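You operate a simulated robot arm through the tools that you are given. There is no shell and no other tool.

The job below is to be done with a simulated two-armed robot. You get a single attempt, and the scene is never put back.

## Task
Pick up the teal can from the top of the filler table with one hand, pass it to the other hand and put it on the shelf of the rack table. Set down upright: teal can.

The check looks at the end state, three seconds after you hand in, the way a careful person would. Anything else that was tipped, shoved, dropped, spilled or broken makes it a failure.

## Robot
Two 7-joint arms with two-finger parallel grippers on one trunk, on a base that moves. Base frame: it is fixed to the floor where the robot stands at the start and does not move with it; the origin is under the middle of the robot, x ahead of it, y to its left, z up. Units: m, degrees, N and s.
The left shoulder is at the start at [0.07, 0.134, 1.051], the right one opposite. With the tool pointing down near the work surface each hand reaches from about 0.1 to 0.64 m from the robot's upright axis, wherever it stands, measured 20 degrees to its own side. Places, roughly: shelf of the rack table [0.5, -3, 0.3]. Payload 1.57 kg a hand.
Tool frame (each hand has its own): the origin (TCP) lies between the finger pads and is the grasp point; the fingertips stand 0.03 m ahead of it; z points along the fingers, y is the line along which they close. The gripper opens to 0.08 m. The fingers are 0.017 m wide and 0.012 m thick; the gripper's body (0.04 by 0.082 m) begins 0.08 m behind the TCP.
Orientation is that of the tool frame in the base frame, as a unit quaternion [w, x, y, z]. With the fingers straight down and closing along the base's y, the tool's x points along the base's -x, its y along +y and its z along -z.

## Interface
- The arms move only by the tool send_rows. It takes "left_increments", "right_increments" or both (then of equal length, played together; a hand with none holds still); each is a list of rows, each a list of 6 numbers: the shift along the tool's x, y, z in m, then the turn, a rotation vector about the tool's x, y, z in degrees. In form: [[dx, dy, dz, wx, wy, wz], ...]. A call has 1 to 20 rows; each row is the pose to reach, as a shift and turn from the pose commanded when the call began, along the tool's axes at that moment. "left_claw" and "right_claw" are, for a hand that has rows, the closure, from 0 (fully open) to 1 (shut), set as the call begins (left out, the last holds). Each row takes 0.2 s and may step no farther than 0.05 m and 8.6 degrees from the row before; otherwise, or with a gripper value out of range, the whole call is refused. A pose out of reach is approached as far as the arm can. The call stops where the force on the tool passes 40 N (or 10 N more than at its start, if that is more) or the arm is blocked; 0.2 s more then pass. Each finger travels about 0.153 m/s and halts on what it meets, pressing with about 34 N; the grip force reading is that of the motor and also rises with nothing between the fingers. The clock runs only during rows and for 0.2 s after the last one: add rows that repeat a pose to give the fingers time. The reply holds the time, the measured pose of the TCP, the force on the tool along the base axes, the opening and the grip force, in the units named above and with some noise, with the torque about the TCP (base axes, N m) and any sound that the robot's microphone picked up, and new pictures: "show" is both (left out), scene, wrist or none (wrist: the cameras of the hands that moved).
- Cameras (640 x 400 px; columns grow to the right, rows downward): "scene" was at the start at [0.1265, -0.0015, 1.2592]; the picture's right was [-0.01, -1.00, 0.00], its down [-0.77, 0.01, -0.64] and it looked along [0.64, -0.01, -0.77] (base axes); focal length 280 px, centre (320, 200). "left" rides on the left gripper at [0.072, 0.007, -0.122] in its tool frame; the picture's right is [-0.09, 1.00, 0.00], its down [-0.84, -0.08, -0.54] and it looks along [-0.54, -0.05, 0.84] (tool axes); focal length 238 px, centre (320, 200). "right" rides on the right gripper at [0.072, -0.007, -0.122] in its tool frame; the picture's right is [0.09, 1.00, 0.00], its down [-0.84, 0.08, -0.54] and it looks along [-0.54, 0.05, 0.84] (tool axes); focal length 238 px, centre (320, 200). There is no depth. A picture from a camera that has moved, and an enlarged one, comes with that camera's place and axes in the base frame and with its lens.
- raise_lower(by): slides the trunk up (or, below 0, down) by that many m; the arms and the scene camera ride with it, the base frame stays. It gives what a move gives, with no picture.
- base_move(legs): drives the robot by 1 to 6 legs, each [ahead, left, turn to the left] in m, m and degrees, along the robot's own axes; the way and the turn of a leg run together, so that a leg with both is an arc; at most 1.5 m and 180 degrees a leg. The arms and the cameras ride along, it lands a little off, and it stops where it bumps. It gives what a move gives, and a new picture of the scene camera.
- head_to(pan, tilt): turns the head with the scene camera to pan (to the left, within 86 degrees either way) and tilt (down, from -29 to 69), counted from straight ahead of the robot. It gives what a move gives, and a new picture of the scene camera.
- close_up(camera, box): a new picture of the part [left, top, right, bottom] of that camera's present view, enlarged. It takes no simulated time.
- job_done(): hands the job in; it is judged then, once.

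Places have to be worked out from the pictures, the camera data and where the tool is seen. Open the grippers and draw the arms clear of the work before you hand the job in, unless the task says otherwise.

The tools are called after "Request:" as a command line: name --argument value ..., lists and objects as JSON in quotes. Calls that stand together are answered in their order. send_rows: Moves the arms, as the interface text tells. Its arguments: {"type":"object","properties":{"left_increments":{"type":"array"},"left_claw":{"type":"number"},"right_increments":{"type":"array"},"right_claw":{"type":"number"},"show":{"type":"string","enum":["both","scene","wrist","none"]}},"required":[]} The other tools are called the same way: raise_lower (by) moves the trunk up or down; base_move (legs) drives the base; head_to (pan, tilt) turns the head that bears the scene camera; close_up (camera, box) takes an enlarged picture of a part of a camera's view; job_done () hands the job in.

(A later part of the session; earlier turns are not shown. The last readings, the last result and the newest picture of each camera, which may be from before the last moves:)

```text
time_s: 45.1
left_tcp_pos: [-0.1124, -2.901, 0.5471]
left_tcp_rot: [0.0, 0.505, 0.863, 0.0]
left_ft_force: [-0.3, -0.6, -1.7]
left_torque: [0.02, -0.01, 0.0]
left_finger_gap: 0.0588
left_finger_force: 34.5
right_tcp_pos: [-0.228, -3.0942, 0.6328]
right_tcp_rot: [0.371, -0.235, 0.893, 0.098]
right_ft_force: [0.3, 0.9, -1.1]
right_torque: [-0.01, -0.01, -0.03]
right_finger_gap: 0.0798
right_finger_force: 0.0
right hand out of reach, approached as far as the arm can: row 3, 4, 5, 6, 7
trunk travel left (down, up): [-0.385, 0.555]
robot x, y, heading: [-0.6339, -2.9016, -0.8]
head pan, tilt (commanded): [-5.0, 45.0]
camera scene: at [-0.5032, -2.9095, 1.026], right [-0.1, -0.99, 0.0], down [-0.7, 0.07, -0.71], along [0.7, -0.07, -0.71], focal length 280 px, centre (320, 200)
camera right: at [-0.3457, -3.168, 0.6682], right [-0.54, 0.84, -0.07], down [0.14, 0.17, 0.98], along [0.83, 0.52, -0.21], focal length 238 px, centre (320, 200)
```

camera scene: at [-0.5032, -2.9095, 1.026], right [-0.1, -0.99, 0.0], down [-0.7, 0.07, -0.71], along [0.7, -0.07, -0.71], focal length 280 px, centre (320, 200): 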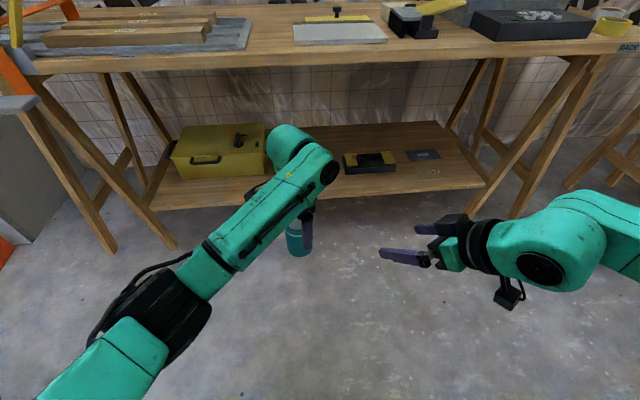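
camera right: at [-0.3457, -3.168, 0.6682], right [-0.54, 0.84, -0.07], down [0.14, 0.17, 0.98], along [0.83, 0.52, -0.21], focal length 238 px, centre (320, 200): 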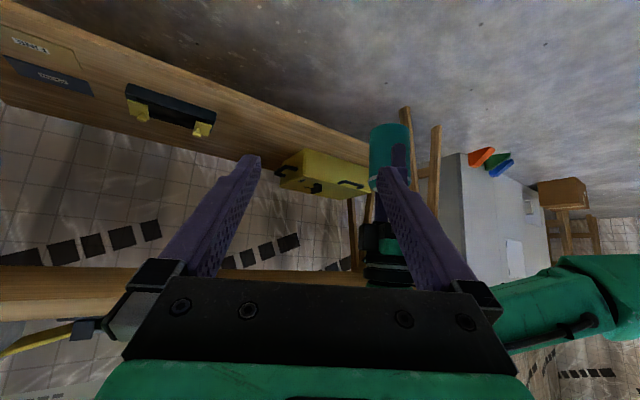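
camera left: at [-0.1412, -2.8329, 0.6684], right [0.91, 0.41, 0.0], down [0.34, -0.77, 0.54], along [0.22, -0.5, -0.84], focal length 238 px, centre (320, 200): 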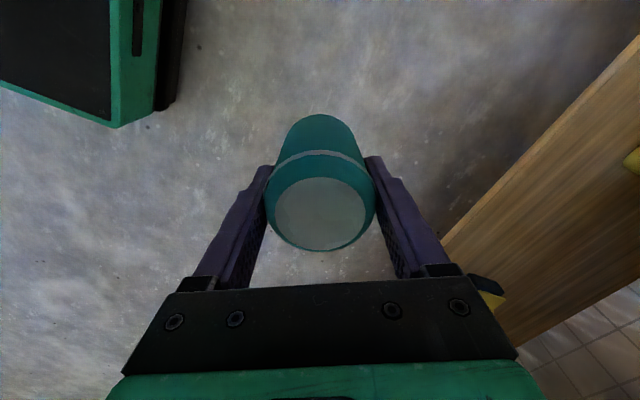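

The right hand reached the exact 45°/29° orientation but was pulled toward the middle (y≈-3.094) by its reach limit; the can bottom as seen by the right camera is at z≈0.47, agreeing with the estimate. I make a small test shift of +0.06 m in y to see what the commanded pose is counted from.

Request:
send_rows --right_increments '[[-0.0104, 0.0261, 0.0105, 0, 0, 0], [-0.0208, 0.0522, 0.0209, 0, 0, 0], [-0.0208, 0.0522, 0.0209, 0, 0, 0]]' --right_claw 0

```text
time_s: 45.9
left_tcp_pos: [-0.1121, -2.9, 0.5474]
left_tcp_rot: [-0.001, 0.506, 0.863, 0.001]
left_ft_force: [-0.1, 0.8, -1.5]
left_torque: [-0.02, 0.0, -0.02]
left_finger_gap: 0.0587
left_finger_force: 34.4
right_tcp_pos: [-0.2276, -3.0337, 0.6325]
right_tcp_rot: [0.37, -0.234, 0.894, 0.097]
right_ft_force: [0.0, 0.6, 0.8]
right_torque: [-0.04, 0.04, -0.03]
right_finger_gap: 0.0799
right_finger_force: 0.1
trunk travel left (down, up): [-0.385, 0.555]
robot x, y, heading: [-0.6351, -2.8993, -0.7]
head pan, tilt (commanded): [-5.0, 45.0]
camera scene: at [-0.5033, -2.9097, 1.026], right [-0.1, -0.99, 0.0], down [-0.7, 0.07, -0.71], along [0.7, -0.07, -0.71], focal length 280 px, centre (320, 200)
camera right: at [-0.3449, -3.1075, 0.668], right [-0.54, 0.84, -0.06], down [0.14, 0.17, 0.98], along [0.83, 0.52, -0.21], focal length 238 px, centre (320, 200)
```

scene: 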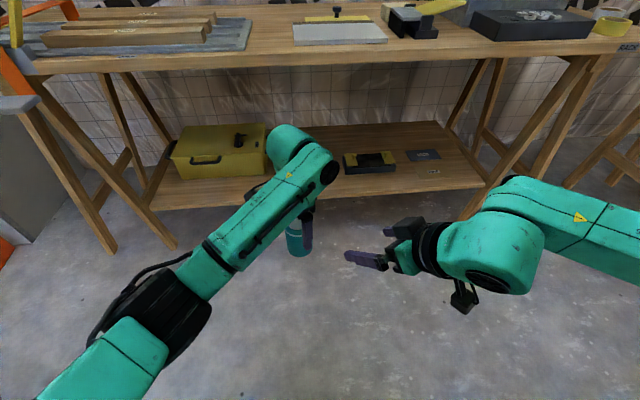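
right: 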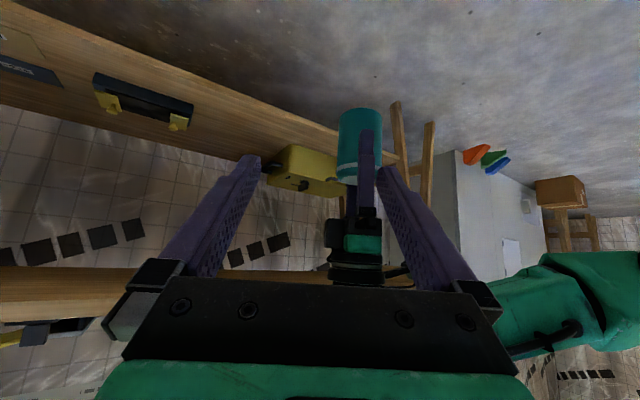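

The shift is counted from the actual pose, good. I now move the right hand to the pre-grasp point 0.12 m back along its approach line to the can.

Request:
send_rows --right_increments '[[-0.0139, 0.0296, 0, 0, 0, 0], [-0.0278, 0.0592, 0.0, 0, 0, 0], [-0.0278, 0.0592, 0.035, 0, 0, 0], [-0.0278, 0.0592, 0.0711, 0, 0, 0], [-0.0278, 0.0592, 0.0711, 0, 0, 0]]' --right_claw 0

Request:
close_up --camera "scene" --box '[240, 140, 496, 300]'

Request:
close_up --camera "right" --box '[200, 60, 456, 220]'

```text
time_s: 47.1
left_tcp_pos: [-0.1119, -2.9017, 0.5472]
left_tcp_rot: [0.0, 0.505, 0.863, 0.0]
left_ft_force: [-0.5, -0.2, -3.2]
left_torque: [-0.01, 0.0, -0.01]
left_finger_gap: 0.0591
left_finger_force: 33.8
right_tcp_pos: [-0.1963, -2.9483, 0.6031]
right_tcp_rot: [0.371, -0.233, 0.894, 0.096]
right_ft_force: [0.5, -0.5, -0.5]
right_torque: [-0.01, 0.0, -0.03]
right_finger_gap: 0.08
right_finger_force: 0.1
trunk travel left (down, up): [-0.385, 0.555]
robot x, y, heading: [-0.6364, -2.8984, -0.8]
head pan, tilt (commanded): [-5.0, 45.0]
camera scene: at [-0.5034, -2.9096, 1.026], right [-0.1, -0.99, 0.0], down [-0.7, 0.07, -0.71], along [0.7, -0.07, -0.71], focal length 280 px, centre (320, 200)
camera right: at [-0.3137, -3.0222, 0.6373], right [-0.54, 0.84, -0.06], down [0.14, 0.17, 0.97], along [0.83, 0.52, -0.21], focal length 238 px, centre (320, 200)
```

scene: 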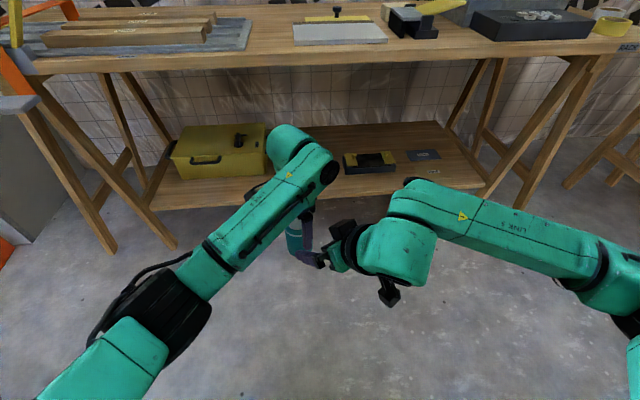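
right: 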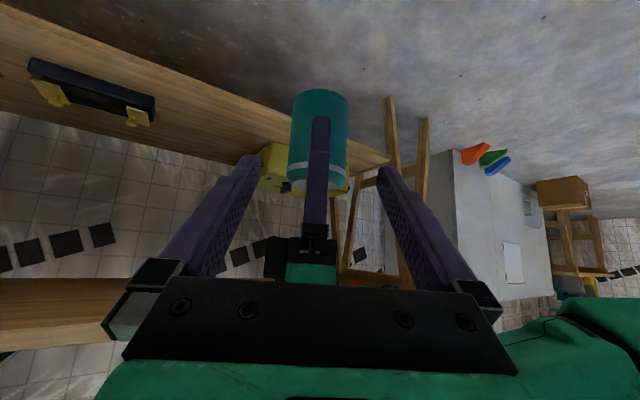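

```text
2.50 times, centred on (368, 220) of scene
camera zoom: at [-0.5034, -2.9096, 1.026], right [-0.1, -0.99, 0.0], down [-0.7, 0.07, -0.71], along [0.7, -0.07, -0.71], focal length 700 px, centre (200, 150)
```

zoom: 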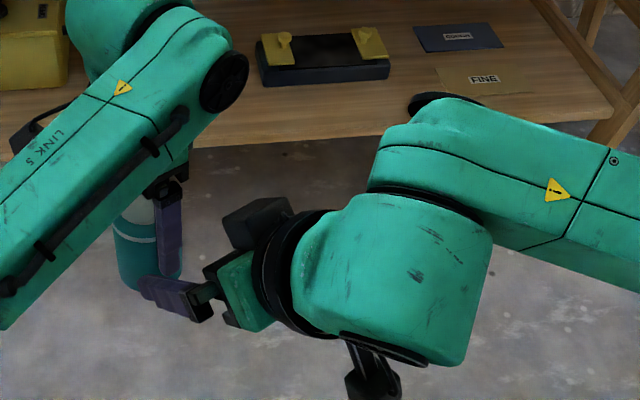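

```text
2.50 times, centred on (328, 140) of right
camera zoom: at [-0.3137, -3.0222, 0.6373], right [-0.54, 0.84, -0.06], down [0.14, 0.17, 0.97], along [0.83, 0.52, -0.21], focal length 596 px, centre (300, 350)
```

zoom: 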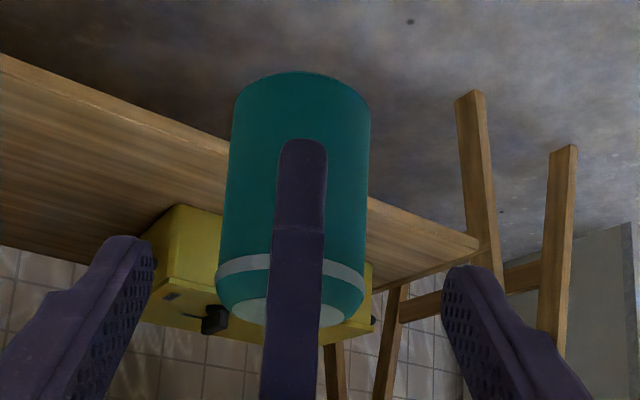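

The can sits centred between the right fingers with the rear left finger in the middle (about 2 mm lateral offset). I advance 0.08 m along the tool axis with a 2 mm correction, then check again.

Request:
send_rows --right_increments '[[0, -0.002, 0.02, 0, 0, 0], [0, -0.002, 0.04, 0, 0, 0], [0, -0.002, 0.06, 0, 0, 0], [0, -0.002, 0.08, 0, 0, 0], [0, -0.002, 0.08, 0, 0, 0]]' --right_claw 0

Request:
close_up --camera "scene" --box '[240, 160, 432, 280]'

Request:
close_up --camera "left" --box '[160, 60, 480, 260]'

```text
time_s: 48.3
left_tcp_pos: [-0.112, -2.9002, 0.5475]
left_tcp_rot: [-0.001, 0.506, 0.863, 0.0]
left_ft_force: [-0.8, 0.5, -2.8]
left_torque: [0.0, 0.03, -0.03]
left_finger_gap: 0.0589
left_finger_force: 33.9
right_tcp_pos: [-0.1468, -2.9223, 0.5463]
right_tcp_rot: [0.37, -0.235, 0.893, 0.097]
right_ft_force: [-0.1, -0.4, -0.9]
right_torque: [-0.01, 0.0, -0.03]
right_finger_gap: 0.0802
right_finger_force: 0.1
trunk travel left (down, up): [-0.385, 0.555]
robot x, y, heading: [-0.6324, -2.8999, -0.7]
head pan, tilt (commanded): [-5.0, 45.0]
camera scene: at [-0.5033, -2.9096, 1.026], right [-0.1, -0.99, 0.0], down [-0.7, 0.07, -0.71], along [0.7, -0.07, -0.71], focal length 280 px, centre (320, 200)
camera right: at [-0.2629, -2.996, 0.5807], right [-0.55, 0.84, -0.07], down [0.14, 0.17, 0.97], along [0.83, 0.52, -0.21], focal length 238 px, centre (320, 200)
```

scene: 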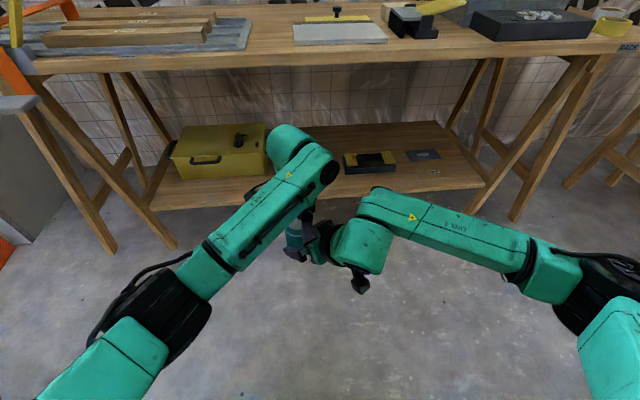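
right: 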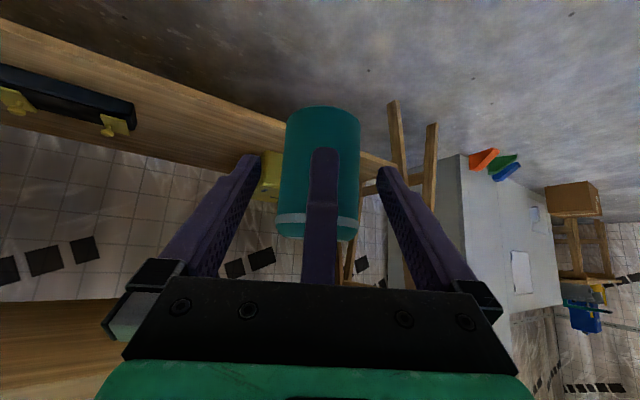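

```text
3.33 times, centred on (336, 220) of scene
camera zoom: at [-0.5033, -2.9096, 1.026], right [-0.1, -0.99, 0.0], down [-0.7, 0.07, -0.71], along [0.7, -0.07, -0.71], focal length 934 px, centre (267, 133)
```

zoom: 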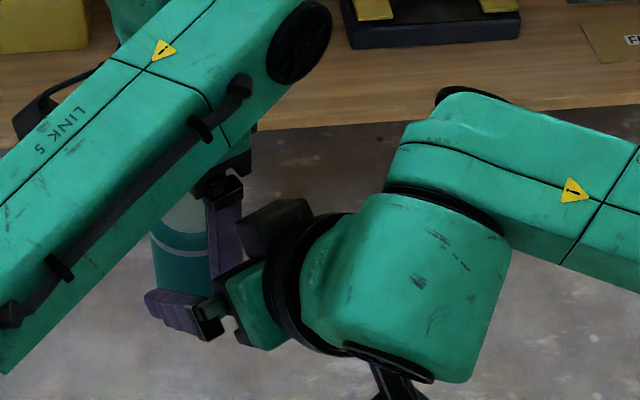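

```text
2.00 times, centred on (320, 160) of left
camera zoom: at [-0.1414, -2.833, 0.6683], right [0.91, 0.41, 0.0], down [0.34, -0.77, 0.54], along [0.22, -0.5, -0.84], focal length 477 px, centre (320, 280)
```

zoom: 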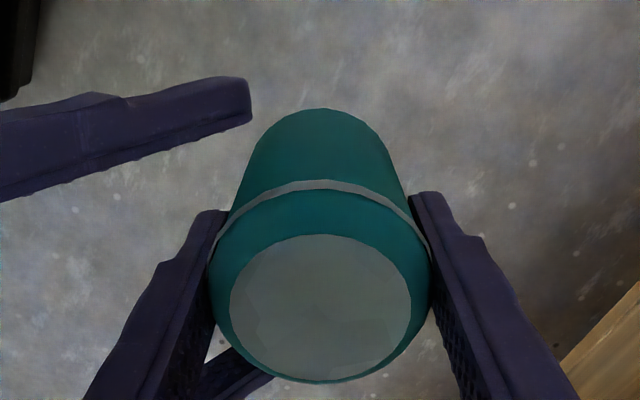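

The fingers straddle the can cleanly and nothing is touching. I advance the remaining 0.038 m in small steps.

Request:
send_rows --right_increments '[[0, 0, 0.01, 0, 0, 0], [0, 0, 0.02, 0, 0, 0], [0, 0, 0.03, 0, 0, 0], [0, 0, 0.038, 0, 0, 0], [0, 0, 0.038, 0, 0, 0]]' --right_claw 0

Request:
close_up --camera "scene" --box '[240, 160, 432, 280]'

Request:
close_up --camera "left" --box '[160, 60, 480, 260]'

```text
time_s: 49.5
left_tcp_pos: [-0.1099, -2.8962, 0.5458]
left_tcp_rot: [-0.001, 0.501, 0.865, 0.003]
left_ft_force: [3.7, 2.3, -2.1]
left_torque: [-0.12, 0.22, -0.06]
left_finger_gap: 0.059
left_finger_force: 33.8
right_tcp_pos: [-0.1241, -2.9078, 0.5205]
right_tcp_rot: [0.37, -0.235, 0.893, 0.099]
right_ft_force: [-2.7, -2.3, 0.3]
right_torque: [0.16, -0.28, 0.05]
right_finger_gap: 0.0799
right_finger_force: 0.0
trunk travel left (down, up): [-0.385, 0.555]
robot x, y, heading: [-0.6334, -2.9006, -1.0]
head pan, tilt (commanded): [-5.0, 45.0]
stopped in row 5 (left hand): the force on the tool passed its limit at 42 N (the readings are from after the stop); the commanded pose is now the measured one
camera scene: at [-0.5032, -2.9096, 1.026], right [-0.1, -0.99, 0.0], down [-0.7, 0.07, -0.71], along [0.7, -0.07, -0.71], focal length 280 px, centre (320, 200)
camera right: at [-0.2404, -2.9815, 0.555], right [-0.55, 0.83, -0.06], down [0.14, 0.17, 0.98], along [0.82, 0.53, -0.21], focal length 238 px, centre (320, 200)
```

scene: 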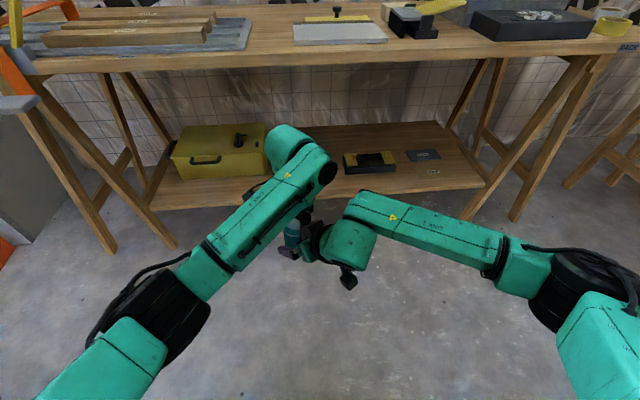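
right: 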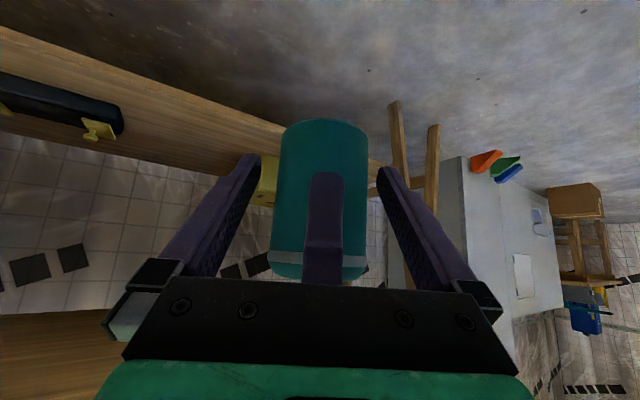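

```text
3.33 times, centred on (336, 220) of scene
camera zoom: at [-0.5032, -2.9096, 1.026], right [-0.1, -0.99, 0.0], down [-0.7, 0.07, -0.71], along [0.7, -0.07, -0.71], focal length 934 px, centre (267, 133)
```

zoom: 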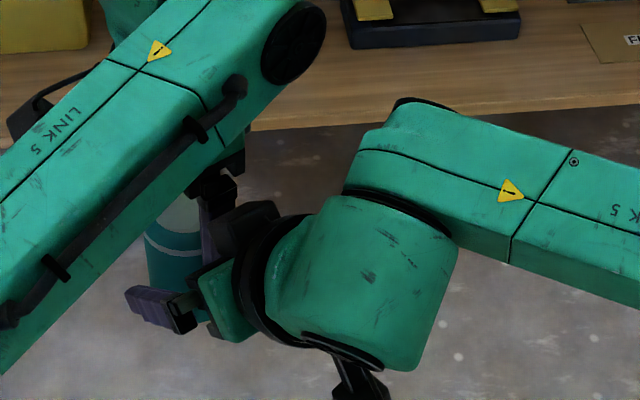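

```text
2.00 times, centred on (320, 160) of left
camera zoom: at [-0.1403, -2.8297, 0.6672], right [0.91, 0.42, 0.0], down [0.35, -0.77, 0.54], along [0.23, -0.49, -0.84], focal length 477 px, centre (320, 280)
```

zoom: 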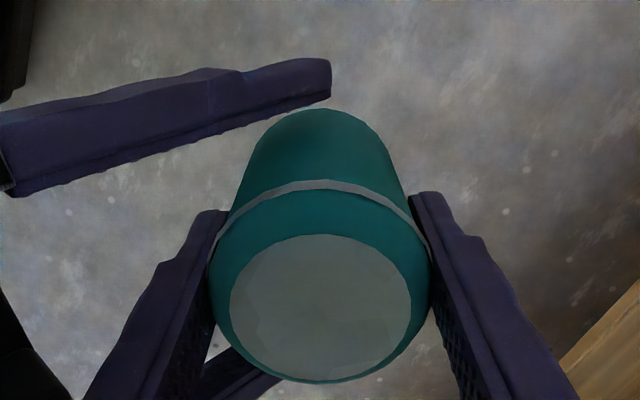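

The left hand was nudged: the force/torque readings put the touch about 0.055 m above the left TCP, i.e. the right palm's upper edge against the left rear finger mount. I back the right hand straight out 0.11 m, and will re-approach with a shallower 30° pitch which clears it.

Request:
send_rows --right_increments '[[0, 0, -0.02, 0, 0, 0], [0, 0, -0.04, 0, 0, 0], [0, 0, -0.07, 0, 0, 0], [0, 0, -0.11, 0, 0, 0], [0, 0, -0.11, 0, 0, 0]]' --right_claw 0 --show "none"

Request:
send_rows --right_increments '[[0, 0, 0, 0, -5, 0], [0, 0, 0, 0, -10, 0], [0, 0, 0, 0, -15, 0], [0, 0, 0, 0, -15, 0]]' --right_claw 0

Request:
close_up --camera "left" --box '[160, 60, 480, 260]'

```text
time_s: 50.7
left_tcp_pos: [-0.1103, -2.8977, 0.5447]
left_tcp_rot: [-0.002, 0.501, 0.865, 0.003]
left_ft_force: [0.1, -0.2, -2.3]
left_torque: [0.02, 0.01, 0.01]
left_finger_gap: 0.0588
left_finger_force: 34.3
right_tcp_pos: [-0.1923, -2.9458, 0.5991]
right_tcp_rot: [0.371, -0.235, 0.893, 0.099]
right_ft_force: [-0.1, -0.6, -0.3]
right_torque: [-0.01, 0.02, 0.01]
right_finger_gap: 0.08
right_finger_force: 0.1
trunk travel left (down, up): [-0.385, 0.555]
robot x, y, heading: [-0.6347, -2.9039, -0.7]
head pan, tilt (commanded): [-5.0, 45.0]
```

```text
time_s: 51.7
left_tcp_pos: [-0.1111, -2.8962, 0.5461]
left_tcp_rot: [-0.001, 0.502, 0.865, 0.003]
left_ft_force: [-0.1, 1.1, -1.9]
left_torque: [-0.01, -0.01, -0.03]
left_finger_gap: 0.0588
left_finger_force: 33.6
right_tcp_pos: [-0.1909, -2.9451, 0.5976]
right_tcp_rot: [0.485, -0.219, 0.837, 0.128]
right_ft_force: [-0.6, -0.1, -0.5]
right_torque: [0.04, 0.01, -0.01]
right_finger_gap: 0.0801
right_finger_force: 0.0
trunk travel left (down, up): [-0.385, 0.555]
robot x, y, heading: [-0.6328, -2.8983, -0.6]
head pan, tilt (commanded): [-5.0, 45.0]
camera scene: at [-0.5032, -2.9095, 1.026], right [-0.1, -0.99, 0.0], down [-0.7, 0.07, -0.71], along [0.7, -0.07, -0.71], focal length 280 px, centre (320, 200)
camera right: at [-0.312, -3.0225, 0.596], right [-0.53, 0.84, -0.08], down [-0.08, 0.04, 1.0], along [0.84, 0.54, 0.05], focal length 238 px, centre (320, 200)
```

scene: 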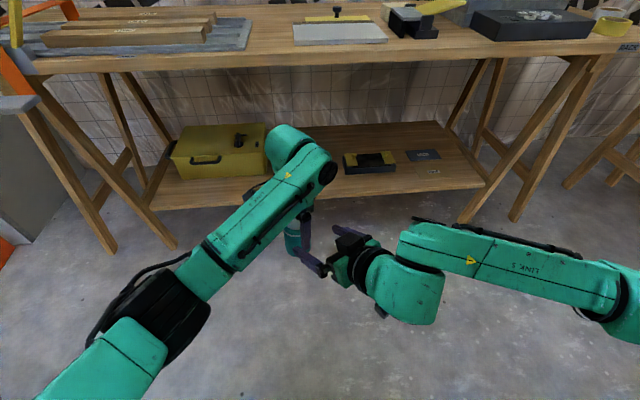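
right: 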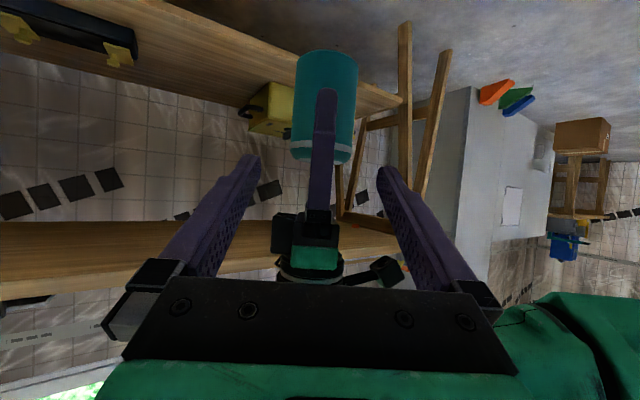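

```text
2.00 times, centred on (320, 160) of left
camera zoom: at [-0.1404, -2.83, 0.6672], right [0.91, 0.41, 0.0], down [0.35, -0.77, 0.54], along [0.23, -0.49, -0.84], focal length 477 px, centre (320, 280)
```

zoom: 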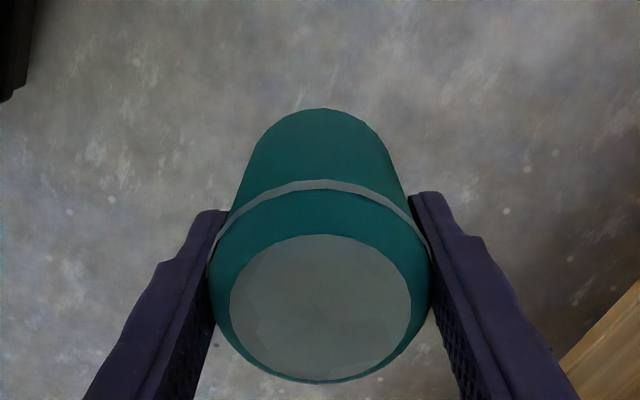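

Right hand is now at 30° pitch, azimuth 29.4°. I slide it onto the new approach line (0.10 m short of the final grasp) and check alignment.

Request:
send_rows --right_increments '[[0.0131, 0.0015, 0.0, 0, 0, 0], [0.0262, 0.0029, 0.004, 0, 0, 0], [0.0262, 0.0029, 0.008, 0, 0, 0], [0.0262, 0.0029, 0.008, 0, 0, 0]]' --right_claw 0

Request:
close_up --camera "right" --box '[200, 40, 456, 200]'

```text
time_s: 52.7
left_tcp_pos: [-0.1105, -2.8968, 0.5448]
left_tcp_rot: [-0.001, 0.502, 0.865, 0.003]
left_ft_force: [0.2, 0.7, -1.7]
left_torque: [-0.02, -0.01, -0.02]
left_finger_gap: 0.0587
left_finger_force: 33.7
right_tcp_pos: [-0.1981, -2.9468, 0.5709]
right_tcp_rot: [0.485, -0.219, 0.837, 0.128]
right_ft_force: [-0.4, -0.4, 0.1]
right_torque: [0.03, 0.0, -0.01]
right_finger_gap: 0.08
right_finger_force: 0.0
trunk travel left (down, up): [-0.385, 0.555]
robot x, y, heading: [-0.6352, -2.8995, -0.8]
head pan, tilt (commanded): [-5.0, 45.0]
camera scene: at [-0.5032, -2.9096, 1.026], right [-0.1, -0.99, 0.0], down [-0.7, 0.07, -0.71], along [0.7, -0.07, -0.71], focal length 280 px, centre (320, 200)
camera right: at [-0.3186, -3.0228, 0.5687], right [-0.53, 0.84, -0.08], down [-0.08, 0.04, 1.0], along [0.84, 0.54, 0.05], focal length 238 px, centre (320, 200)
```

scene: 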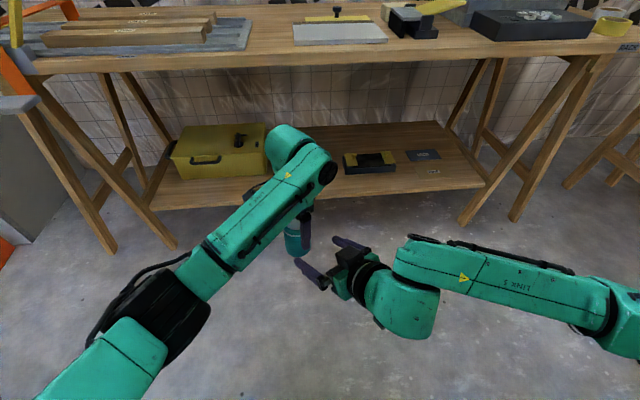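
right: 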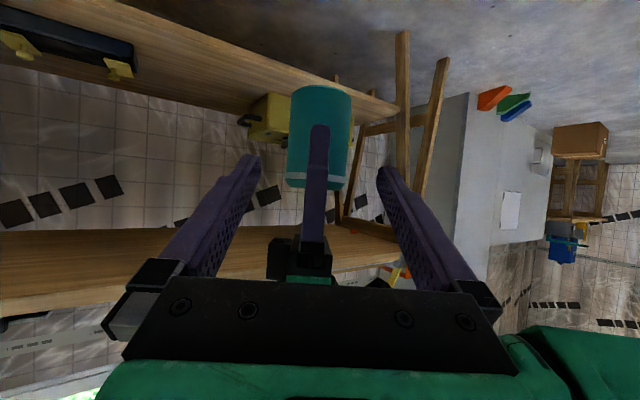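

```text
2.50 times, centred on (328, 120) of right
camera zoom: at [-0.3186, -3.0228, 0.5687], right [-0.53, 0.84, -0.08], down [-0.08, 0.04, 1.0], along [0.84, 0.54, 0.05], focal length 596 px, centre (300, 400)
```

zoom: 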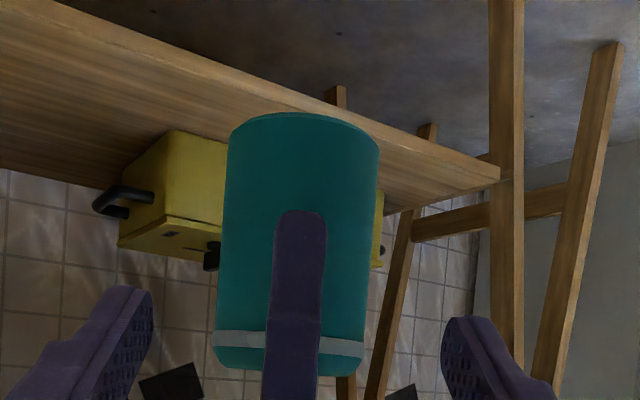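

The can's axis is about 2 mm to the -y side of the right gripper's mid-plane; otherwise aligned. I advance 0.07 m with that correction.

Request:
send_rows --right_increments '[[0, -0.002, 0.02, 0, 0, 0], [0, -0.002, 0.04, 0, 0, 0], [0, -0.002, 0.055, 0, 0, 0], [0, -0.002, 0.07, 0, 0, 0], [0, -0.002, 0.07, 0, 0, 0]]' --right_claw 0

Request:
close_up --camera "left" --box '[160, 60, 480, 260]'

Request:
close_up --camera "scene" --box '[240, 160, 432, 280]'

```text
time_s: 53.9
left_tcp_pos: [-0.11, -2.8968, 0.5459]
left_tcp_rot: [0.0, 0.501, 0.865, 0.002]
left_ft_force: [0.5, 0.3, -2.3]
left_torque: [0.02, -0.01, 0.01]
left_finger_gap: 0.0591
left_finger_force: 34.0
right_tcp_pos: [-0.1446, -2.9178, 0.5352]
right_tcp_rot: [0.485, -0.221, 0.836, 0.13]
right_ft_force: [-0.4, 0.0, -0.6]
right_torque: [0.01, 0.01, 0.01]
right_finger_gap: 0.08
right_finger_force: 0.1
trunk travel left (down, up): [-0.385, 0.555]
robot x, y, heading: [-0.6344, -2.9023, -0.8]
head pan, tilt (commanded): [-5.0, 45.0]
camera scene: at [-0.5033, -2.9096, 1.026], right [-0.1, -0.99, 0.0], down [-0.7, 0.07, -0.71], along [0.7, -0.07, -0.71], focal length 280 px, centre (320, 200)
camera right: at [-0.2653, -2.9942, 0.5339], right [-0.53, 0.84, -0.08], down [-0.08, 0.04, 1.0], along [0.84, 0.54, 0.05], focal length 238 px, centre (320, 200)
```

scene: 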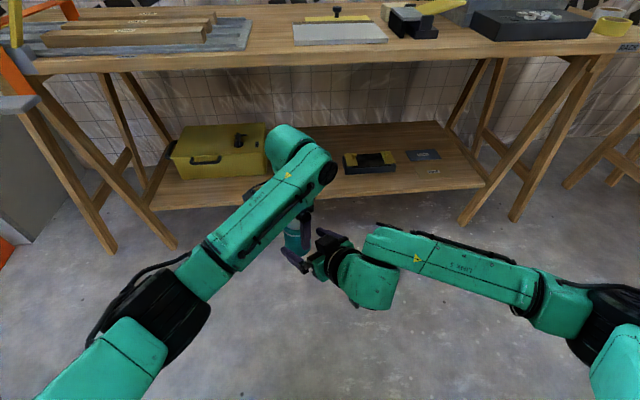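
right: 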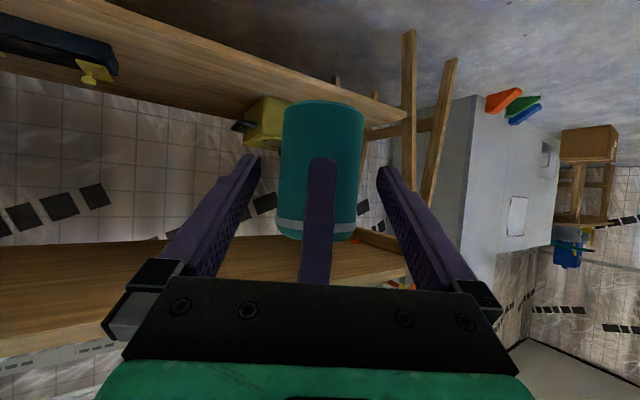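

```text
2.00 times, centred on (320, 160) of left
camera zoom: at [-0.1405, -2.8301, 0.6673], right [0.91, 0.41, 0.0], down [0.35, -0.77, 0.54], along [0.23, -0.49, -0.84], focal length 477 px, centre (320, 280)
```

zoom: 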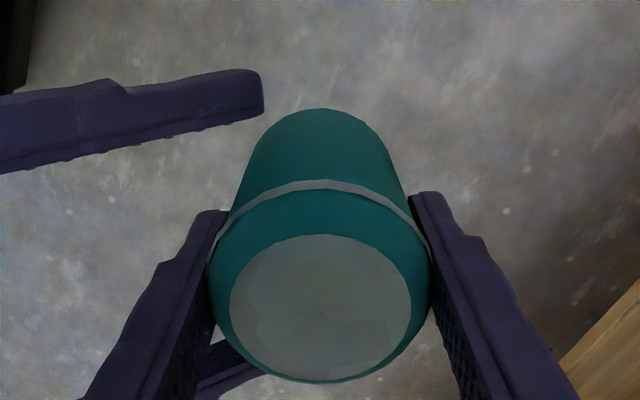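

```text
3.33 times, centred on (336, 220) of scene
camera zoom: at [-0.5033, -2.9096, 1.026], right [-0.1, -0.99, 0.0], down [-0.7, 0.07, -0.71], along [0.7, -0.07, -0.71], focal length 934 px, centre (267, 133)
```

zoom: 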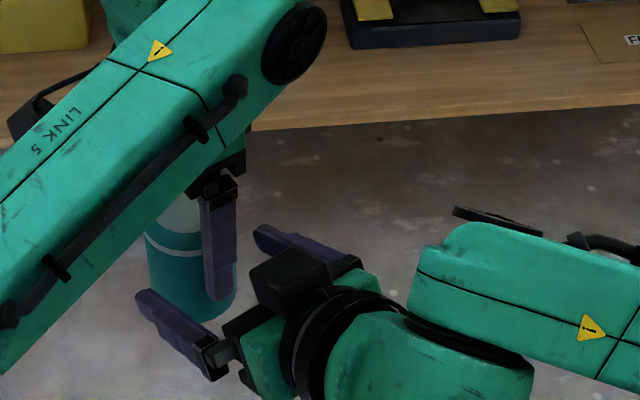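

There is a black block on top of the right palm, which explains the earlier touch; at this 30° pitch I estimate about 15 mm clearance. I advance in small steps, first 0.015 m, watching the forces.

Request:
send_rows --right_increments '[[0, 0, 0.005, 0, 0, 0], [0, 0, 0.01, 0, 0, 0], [0, 0, 0.015, 0, 0, 0], [0, 0, 0.015, 0, 0, 0]]' --right_claw 0 --show "none"

Request:
close_up --camera "scene" --box '[240, 160, 432, 280]'

```text
time_s: 54.9
left_tcp_pos: [-0.1096, -2.8969, 0.5454]
left_tcp_rot: [-0.002, 0.502, 0.865, 0.003]
left_ft_force: [1.1, -0.8, -2.9]
left_torque: [-0.02, -0.01, 0.01]
left_finger_gap: 0.0588
left_finger_force: 34.0
right_tcp_pos: [-0.1334, -2.9104, 0.5287]
right_tcp_rot: [0.485, -0.22, 0.837, 0.129]
right_ft_force: [0.0, 1.0, 0.6]
right_torque: [-0.01, -0.03, 0.01]
right_finger_gap: 0.08
right_finger_force: 0.1
trunk travel left (down, up): [-0.385, 0.555]
robot x, y, heading: [-0.6326, -2.9024, -0.6]
head pan, tilt (commanded): [-5.0, 45.0]
```

```text
3.33 times, centred on (336, 220) of scene
camera zoom: at [-0.5032, -2.9096, 1.026], right [-0.1, -0.99, 0.0], down [-0.7, 0.07, -0.71], along [0.7, -0.07, -0.71], focal length 934 px, centre (267, 133)
```

zoom: 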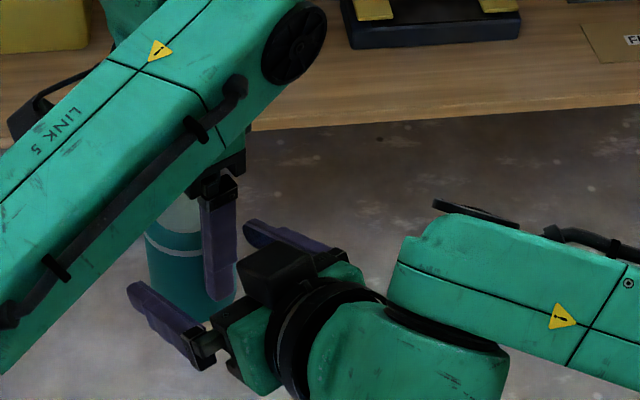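

No contact signals; the can axis is now about 0.031 m ahead of the right TCP. I advance another 0.012 m in 3 mm steps.

Request:
send_rows --right_increments '[[0, 0, 0.003, 0, 0, 0], [0, 0, 0.006, 0, 0, 0], [0, 0, 0.009, 0, 0, 0], [0, 0, 0.012, 0, 0, 0], [0, 0, 0.012, 0, 0, 0]]' --right_claw 0 --show "wrist"

Request:
close_up --camera "scene" --box '[240, 160, 432, 280]'

Request:
close_up --camera "left" --box '[160, 60, 480, 260]'

```text
time_s: 56.1
left_tcp_pos: [-0.1113, -2.8965, 0.5456]
left_tcp_rot: [-0.001, 0.502, 0.865, 0.004]
left_ft_force: [0.1, 1.2, -2.3]
left_torque: [0.02, 0.01, 0.02]
left_finger_gap: 0.0593
left_finger_force: 34.3
right_tcp_pos: [-0.1241, -2.9071, 0.5224]
right_tcp_rot: [0.484, -0.22, 0.837, 0.129]
right_ft_force: [0.1, 0.8, -0.2]
right_torque: [0.04, 0.01, 0.02]
right_finger_gap: 0.0802
right_finger_force: 0.1
trunk travel left (down, up): [-0.385, 0.555]
robot x, y, heading: [-0.6338, -2.8997, -0.6]
head pan, tilt (commanded): [-5.0, 45.0]
camera right: at [-0.2445, -2.9824, 0.5209], right [-0.53, 0.84, -0.08], down [-0.08, 0.04, 1.0], along [0.84, 0.54, 0.05], focal length 238 px, centre (320, 200)
```

right: 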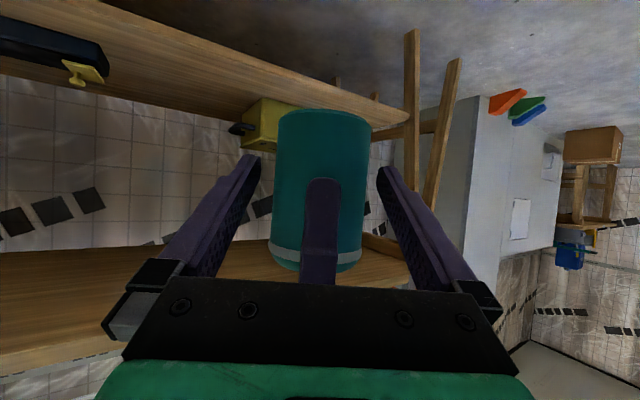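

```text
3.33 times, centred on (336, 220) of scene
camera zoom: at [-0.5032, -2.9096, 1.026], right [-0.1, -0.99, 0.0], down [-0.7, 0.07, -0.71], along [0.7, -0.07, -0.71], focal length 934 px, centre (267, 133)
```

zoom: 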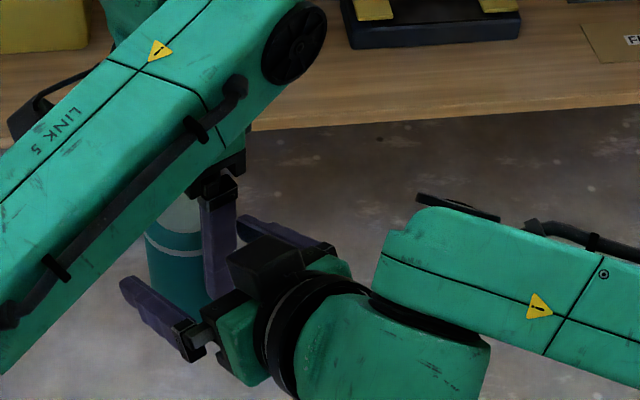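

```text
2.00 times, centred on (320, 160) of left
camera zoom: at [-0.1404, -2.83, 0.6672], right [0.91, 0.41, 0.0], down [0.35, -0.77, 0.54], along [0.23, -0.49, -0.84], focal length 477 px, centre (320, 280)
```

zoom: 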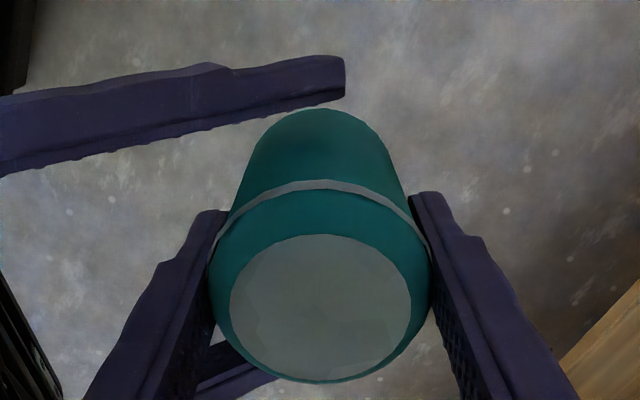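

The can axis is now 0.019 m ahead of the right TCP and centred within ~1 mm, with no contact forces. I close the right claw on the can while the left still holds.

Request:
send_rows --right_increments '[[0, 0, 0, 0, 0, 0], [0, 0, 0, 0, 0, 0], [0, 0, 0, 0, 0, 0], [0, 0, 0, 0, 0, 0], [0, 0, 0, 0, 0, 0]]' --right_claw 1 --show "wrist"

Request:
close_up --camera "left" --box '[160, 60, 480, 260]'

```text
time_s: 57.3
left_tcp_pos: [-0.1118, -2.897, 0.5448]
left_tcp_rot: [-0.001, 0.501, 0.865, 0.003]
left_ft_force: [3.7, -5.1, -2.5]
left_torque: [-0.15, -0.12, -0.05]
left_finger_gap: 0.059
left_finger_force: 34.2
right_tcp_pos: [-0.1244, -2.9063, 0.5218]
right_tcp_rot: [0.484, -0.221, 0.837, 0.13]
right_ft_force: [-2.0, 5.4, -0.1]
right_torque: [0.07, 0.08, 0.08]
right_finger_gap: 0.0586
right_finger_force: 34.4
trunk travel left (down, up): [-0.385, 0.555]
robot x, y, heading: [-0.6342, -2.899, -0.8]
head pan, tilt (commanded): [-5.0, 45.0]
camera right: at [-0.2447, -2.9822, 0.5209], right [-0.53, 0.84, -0.08], down [-0.08, 0.04, 1.0], along [0.84, 0.54, 0.05], focal length 238 px, centre (320, 200)
```

right: 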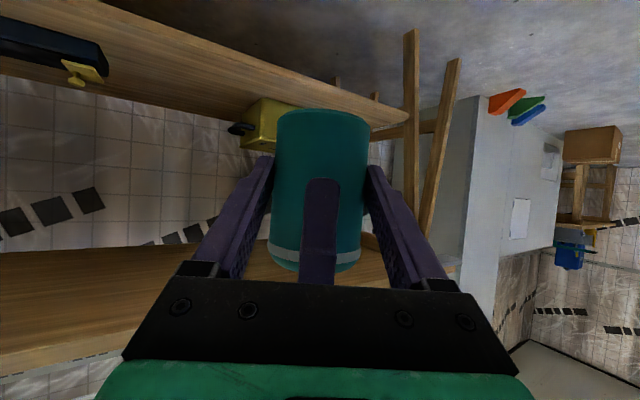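

```text
2.00 times, centred on (320, 160) of left
camera zoom: at [-0.1404, -2.8302, 0.6673], right [0.91, 0.41, 0.0], down [0.35, -0.77, 0.54], along [0.23, -0.49, -0.84], focal length 477 px, centre (320, 280)
```

zoom: 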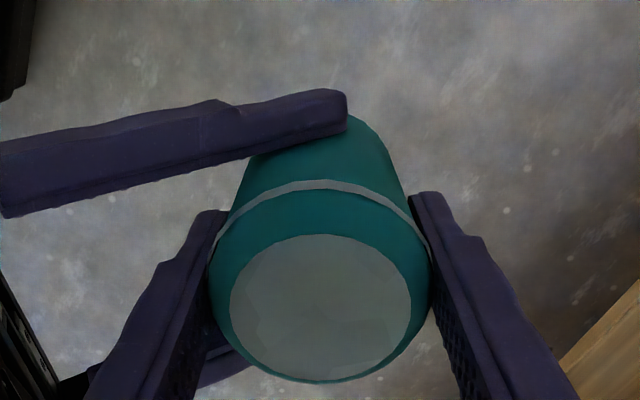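

Both hands now hold the can (right gap 0.0586 m, 34 N). I open the left claw only partly, to about 0.072 m, so its rear finger stays clear of the right palm block.

Request:
send_rows --left_increments '[[0, 0, 0, 0, 0, 0], [0, 0, 0, 0, 0, 0], [0, 0, 0, 0, 0, 0]]' --left_claw 0.1 --show "wrist"

```text
time_s: 58.1
left_tcp_pos: [-0.1115, -2.8971, 0.546]
left_tcp_rot: [-0.002, 0.502, 0.865, 0.003]
left_ft_force: [0.0, -0.3, -0.8]
left_torque: [-0.01, -0.01, 0.0]
left_finger_gap: 0.0718
left_finger_force: 0.0
right_tcp_pos: [-0.1241, -2.9065, 0.5218]
right_tcp_rot: [0.484, -0.22, 0.837, 0.129]
right_ft_force: [-0.1, -0.1, -0.2]
right_torque: [-0.03, 0.06, 0.0]
right_finger_gap: 0.0584
right_finger_force: 34.3
trunk travel left (down, up): [-0.385, 0.555]
robot x, y, heading: [-0.6351, -2.9013, -0.5]
head pan, tilt (commanded): [-5.0, 45.0]
camera left: at [-0.1404, -2.83, 0.6673], right [0.91, 0.42, 0.0], down [0.35, -0.77, 0.54], along [0.23, -0.49, -0.84], focal length 238 px, centre (320, 200)
```

left: 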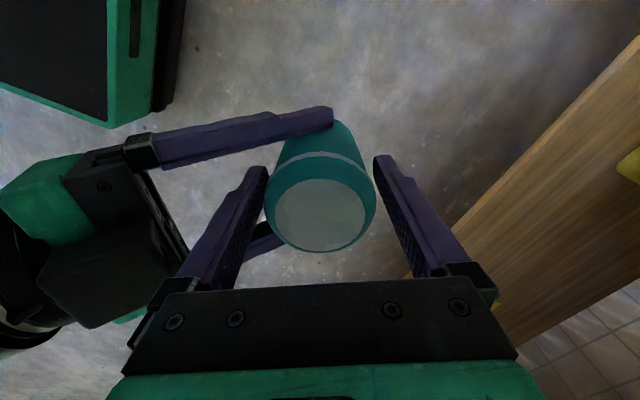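

The left claw is open at 0.072 m and the right hand carries the can. I raise the left hand straight up off the can.

Request:
send_rows --left_increments '[[0, 0, -0.01, 0, 0, 0], [0, 0, -0.025, 0, 0, 0], [0, 0, -0.04, 0, 0, 0], [0, 0, -0.06, 0, 0, 0], [0, 0, -0.08, 0, 0, 0], [0, 0, -0.1, 0, 0, 0], [0, 0, -0.12, 0, 0, 0], [0, 0, -0.12, 0, 0, 0]]' --left_claw 0.1

Request:
close_up --camera "scene" --box '[240, 160, 432, 280]'

```text
time_s: 59.9
left_tcp_pos: [-0.1103, -2.8981, 0.6647]
left_tcp_rot: [-0.002, 0.501, 0.865, 0.003]
left_ft_force: [0.9, -0.2, -0.3]
left_torque: [0.0, -0.03, -0.02]
left_finger_gap: 0.072
left_finger_force: 0.0
right_tcp_pos: [-0.1236, -2.9071, 0.5224]
right_tcp_rot: [0.485, -0.22, 0.837, 0.129]
right_ft_force: [-0.1, 1.2, 0.8]
right_torque: [-0.05, 0.0, 0.0]
right_finger_gap: 0.0588
right_finger_force: 33.8
trunk travel left (down, up): [-0.385, 0.555]
robot x, y, heading: [-0.6338, -2.9006, -0.9]
head pan, tilt (commanded): [-5.0, 45.0]
camera scene: at [-0.5031, -2.9096, 1.026], right [-0.1, -0.99, 0.0], down [-0.7, 0.07, -0.71], along [0.7, -0.07, -0.71], focal length 280 px, centre (320, 200)
camera left: at [-0.1406, -2.8306, 0.7875], right [0.91, 0.42, 0.0], down [0.35, -0.77, 0.54], along [0.23, -0.49, -0.84], focal length 238 px, centre (320, 200)
```

scene: 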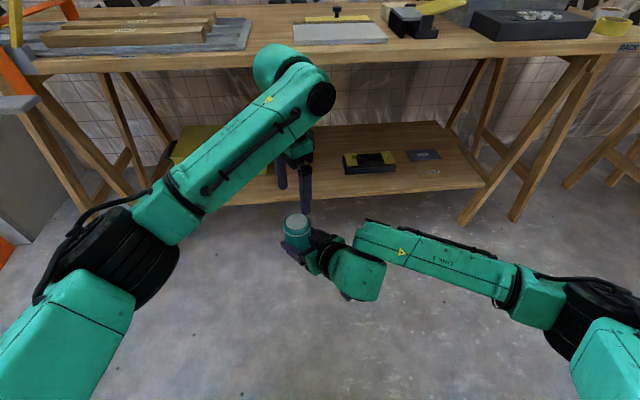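
left: 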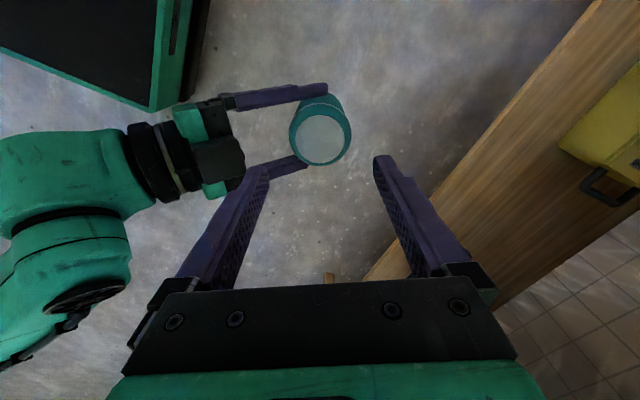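

```text
3.33 times, centred on (336, 220) of scene
camera zoom: at [-0.5031, -2.9096, 1.026], right [-0.1, -0.99, 0.0], down [-0.7, 0.07, -0.71], along [0.7, -0.07, -0.71], focal length 934 px, centre (267, 133)
```

zoom: 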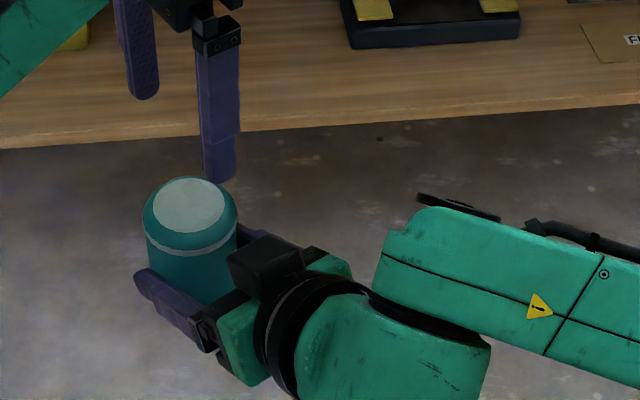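

The handover worked: the can stands upright in the right hand. I now draw the left hand back and to the left, un-turning it, to keep it clear of the table for the approach.

Request:
send_rows --left_increments '[[0.033, -0.01, -0.01, 0, 0, -6], [0.066, -0.02, -0.02, 0, 0, -12], [0.1, -0.03, -0.03, 0, 0, -18], [0.133, -0.04, -0.04, 0, 0, -24], [0.166, -0.05, -0.05, 0, 0, -30], [0.2, -0.06, -0.055, 0, 0, -36], [0.233, -0.07, -0.055, 0, 0, -42], [0.266, -0.08, -0.055, 0, 0, -48], [0.3, -0.09, -0.055, 0, 0, -54], [0.3326, -0.0978, -0.055, 0, 0, -60], [0.3326, -0.0978, -0.055, 0, 0, -60]]' --left_claw 0.1

```text
time_s: 62.5
left_tcp_pos: [-0.3556, -2.6541, 0.7012]
left_tcp_rot: [-0.09, 0.003, 0.996, 0.003]
left_ft_force: [-0.2, 0.2, 0.0]
left_torque: [0.01, -0.09, -0.02]
left_finger_gap: 0.0721
left_finger_force: 0.0
left hand out of reach, approached as far as the arm can: row 9, 10, 11
right_tcp_pos: [-0.1237, -2.9062, 0.522]
right_tcp_rot: [0.484, -0.22, 0.837, 0.129]
right_ft_force: [0.0, 0.5, 1.3]
right_torque: [0.01, 0.04, 0.0]
right_finger_gap: 0.0586
right_finger_force: 34.2
trunk travel left (down, up): [-0.385, 0.555]
robot x, y, heading: [-0.6321, -2.8999, -0.8]
head pan, tilt (commanded): [-5.0, 45.0]
stopped in row 11 (left hand): the arm was blocked; the commanded pose is now the measured one
camera scene: at [-0.5038, -2.9098, 1.0261], right [-0.1, -0.99, 0.0], down [-0.7, 0.07, -0.71], along [0.7, -0.07, -0.71], focal length 280 px, centre (320, 200)
camera left: at [-0.4038, -2.6459, 0.8333], right [0.1, 1.0, -0.01], down [0.92, -0.09, 0.38], along [0.38, -0.05, -0.92], focal length 238 px, centre (320, 200)
```

scene: 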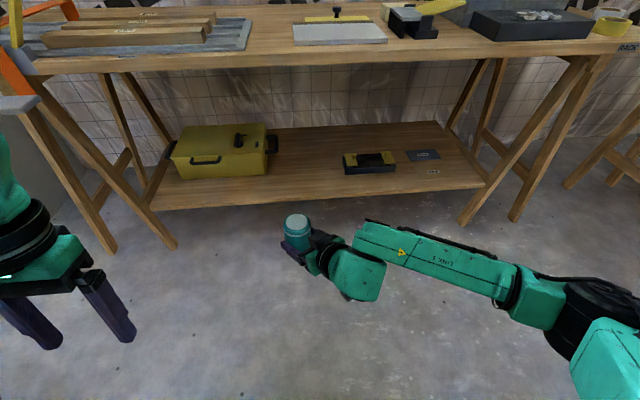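
left: 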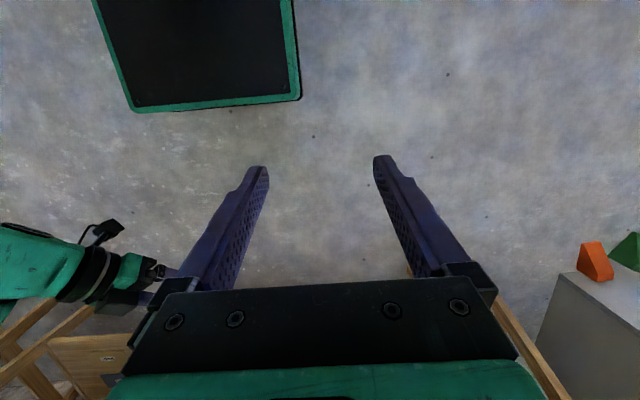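

The left hand is parked at robot (0.28, 0.25), clear of the front. Before lowering, I take enlarged views of the shelf from this height for triangulating its level.

Request:
close_up --camera "scene" --box '[330, 110, 522, 230]'

Request:
close_up --camera "scene" --box '[140, 110, 332, 230]'

```text
3.33 times, centred on (426, 170) of scene
camera zoom: at [-0.5038, -2.9098, 1.0261], right [-0.1, -0.99, 0.0], down [-0.7, 0.07, -0.71], along [0.7, -0.07, -0.71], focal length 934 px, centre (-33, 300)
```

zoom: 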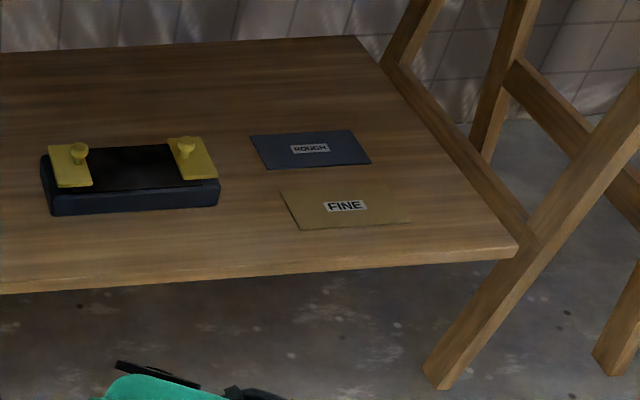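

```text
3.33 times, centred on (236, 170) of scene
camera zoom: at [-0.5038, -2.9098, 1.0261], right [-0.1, -0.99, 0.0], down [-0.7, 0.07, -0.71], along [0.7, -0.07, -0.71], focal length 934 px, centre (600, 300)
```

zoom: 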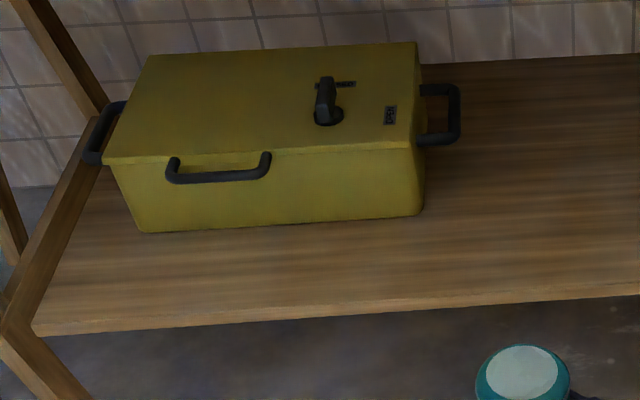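

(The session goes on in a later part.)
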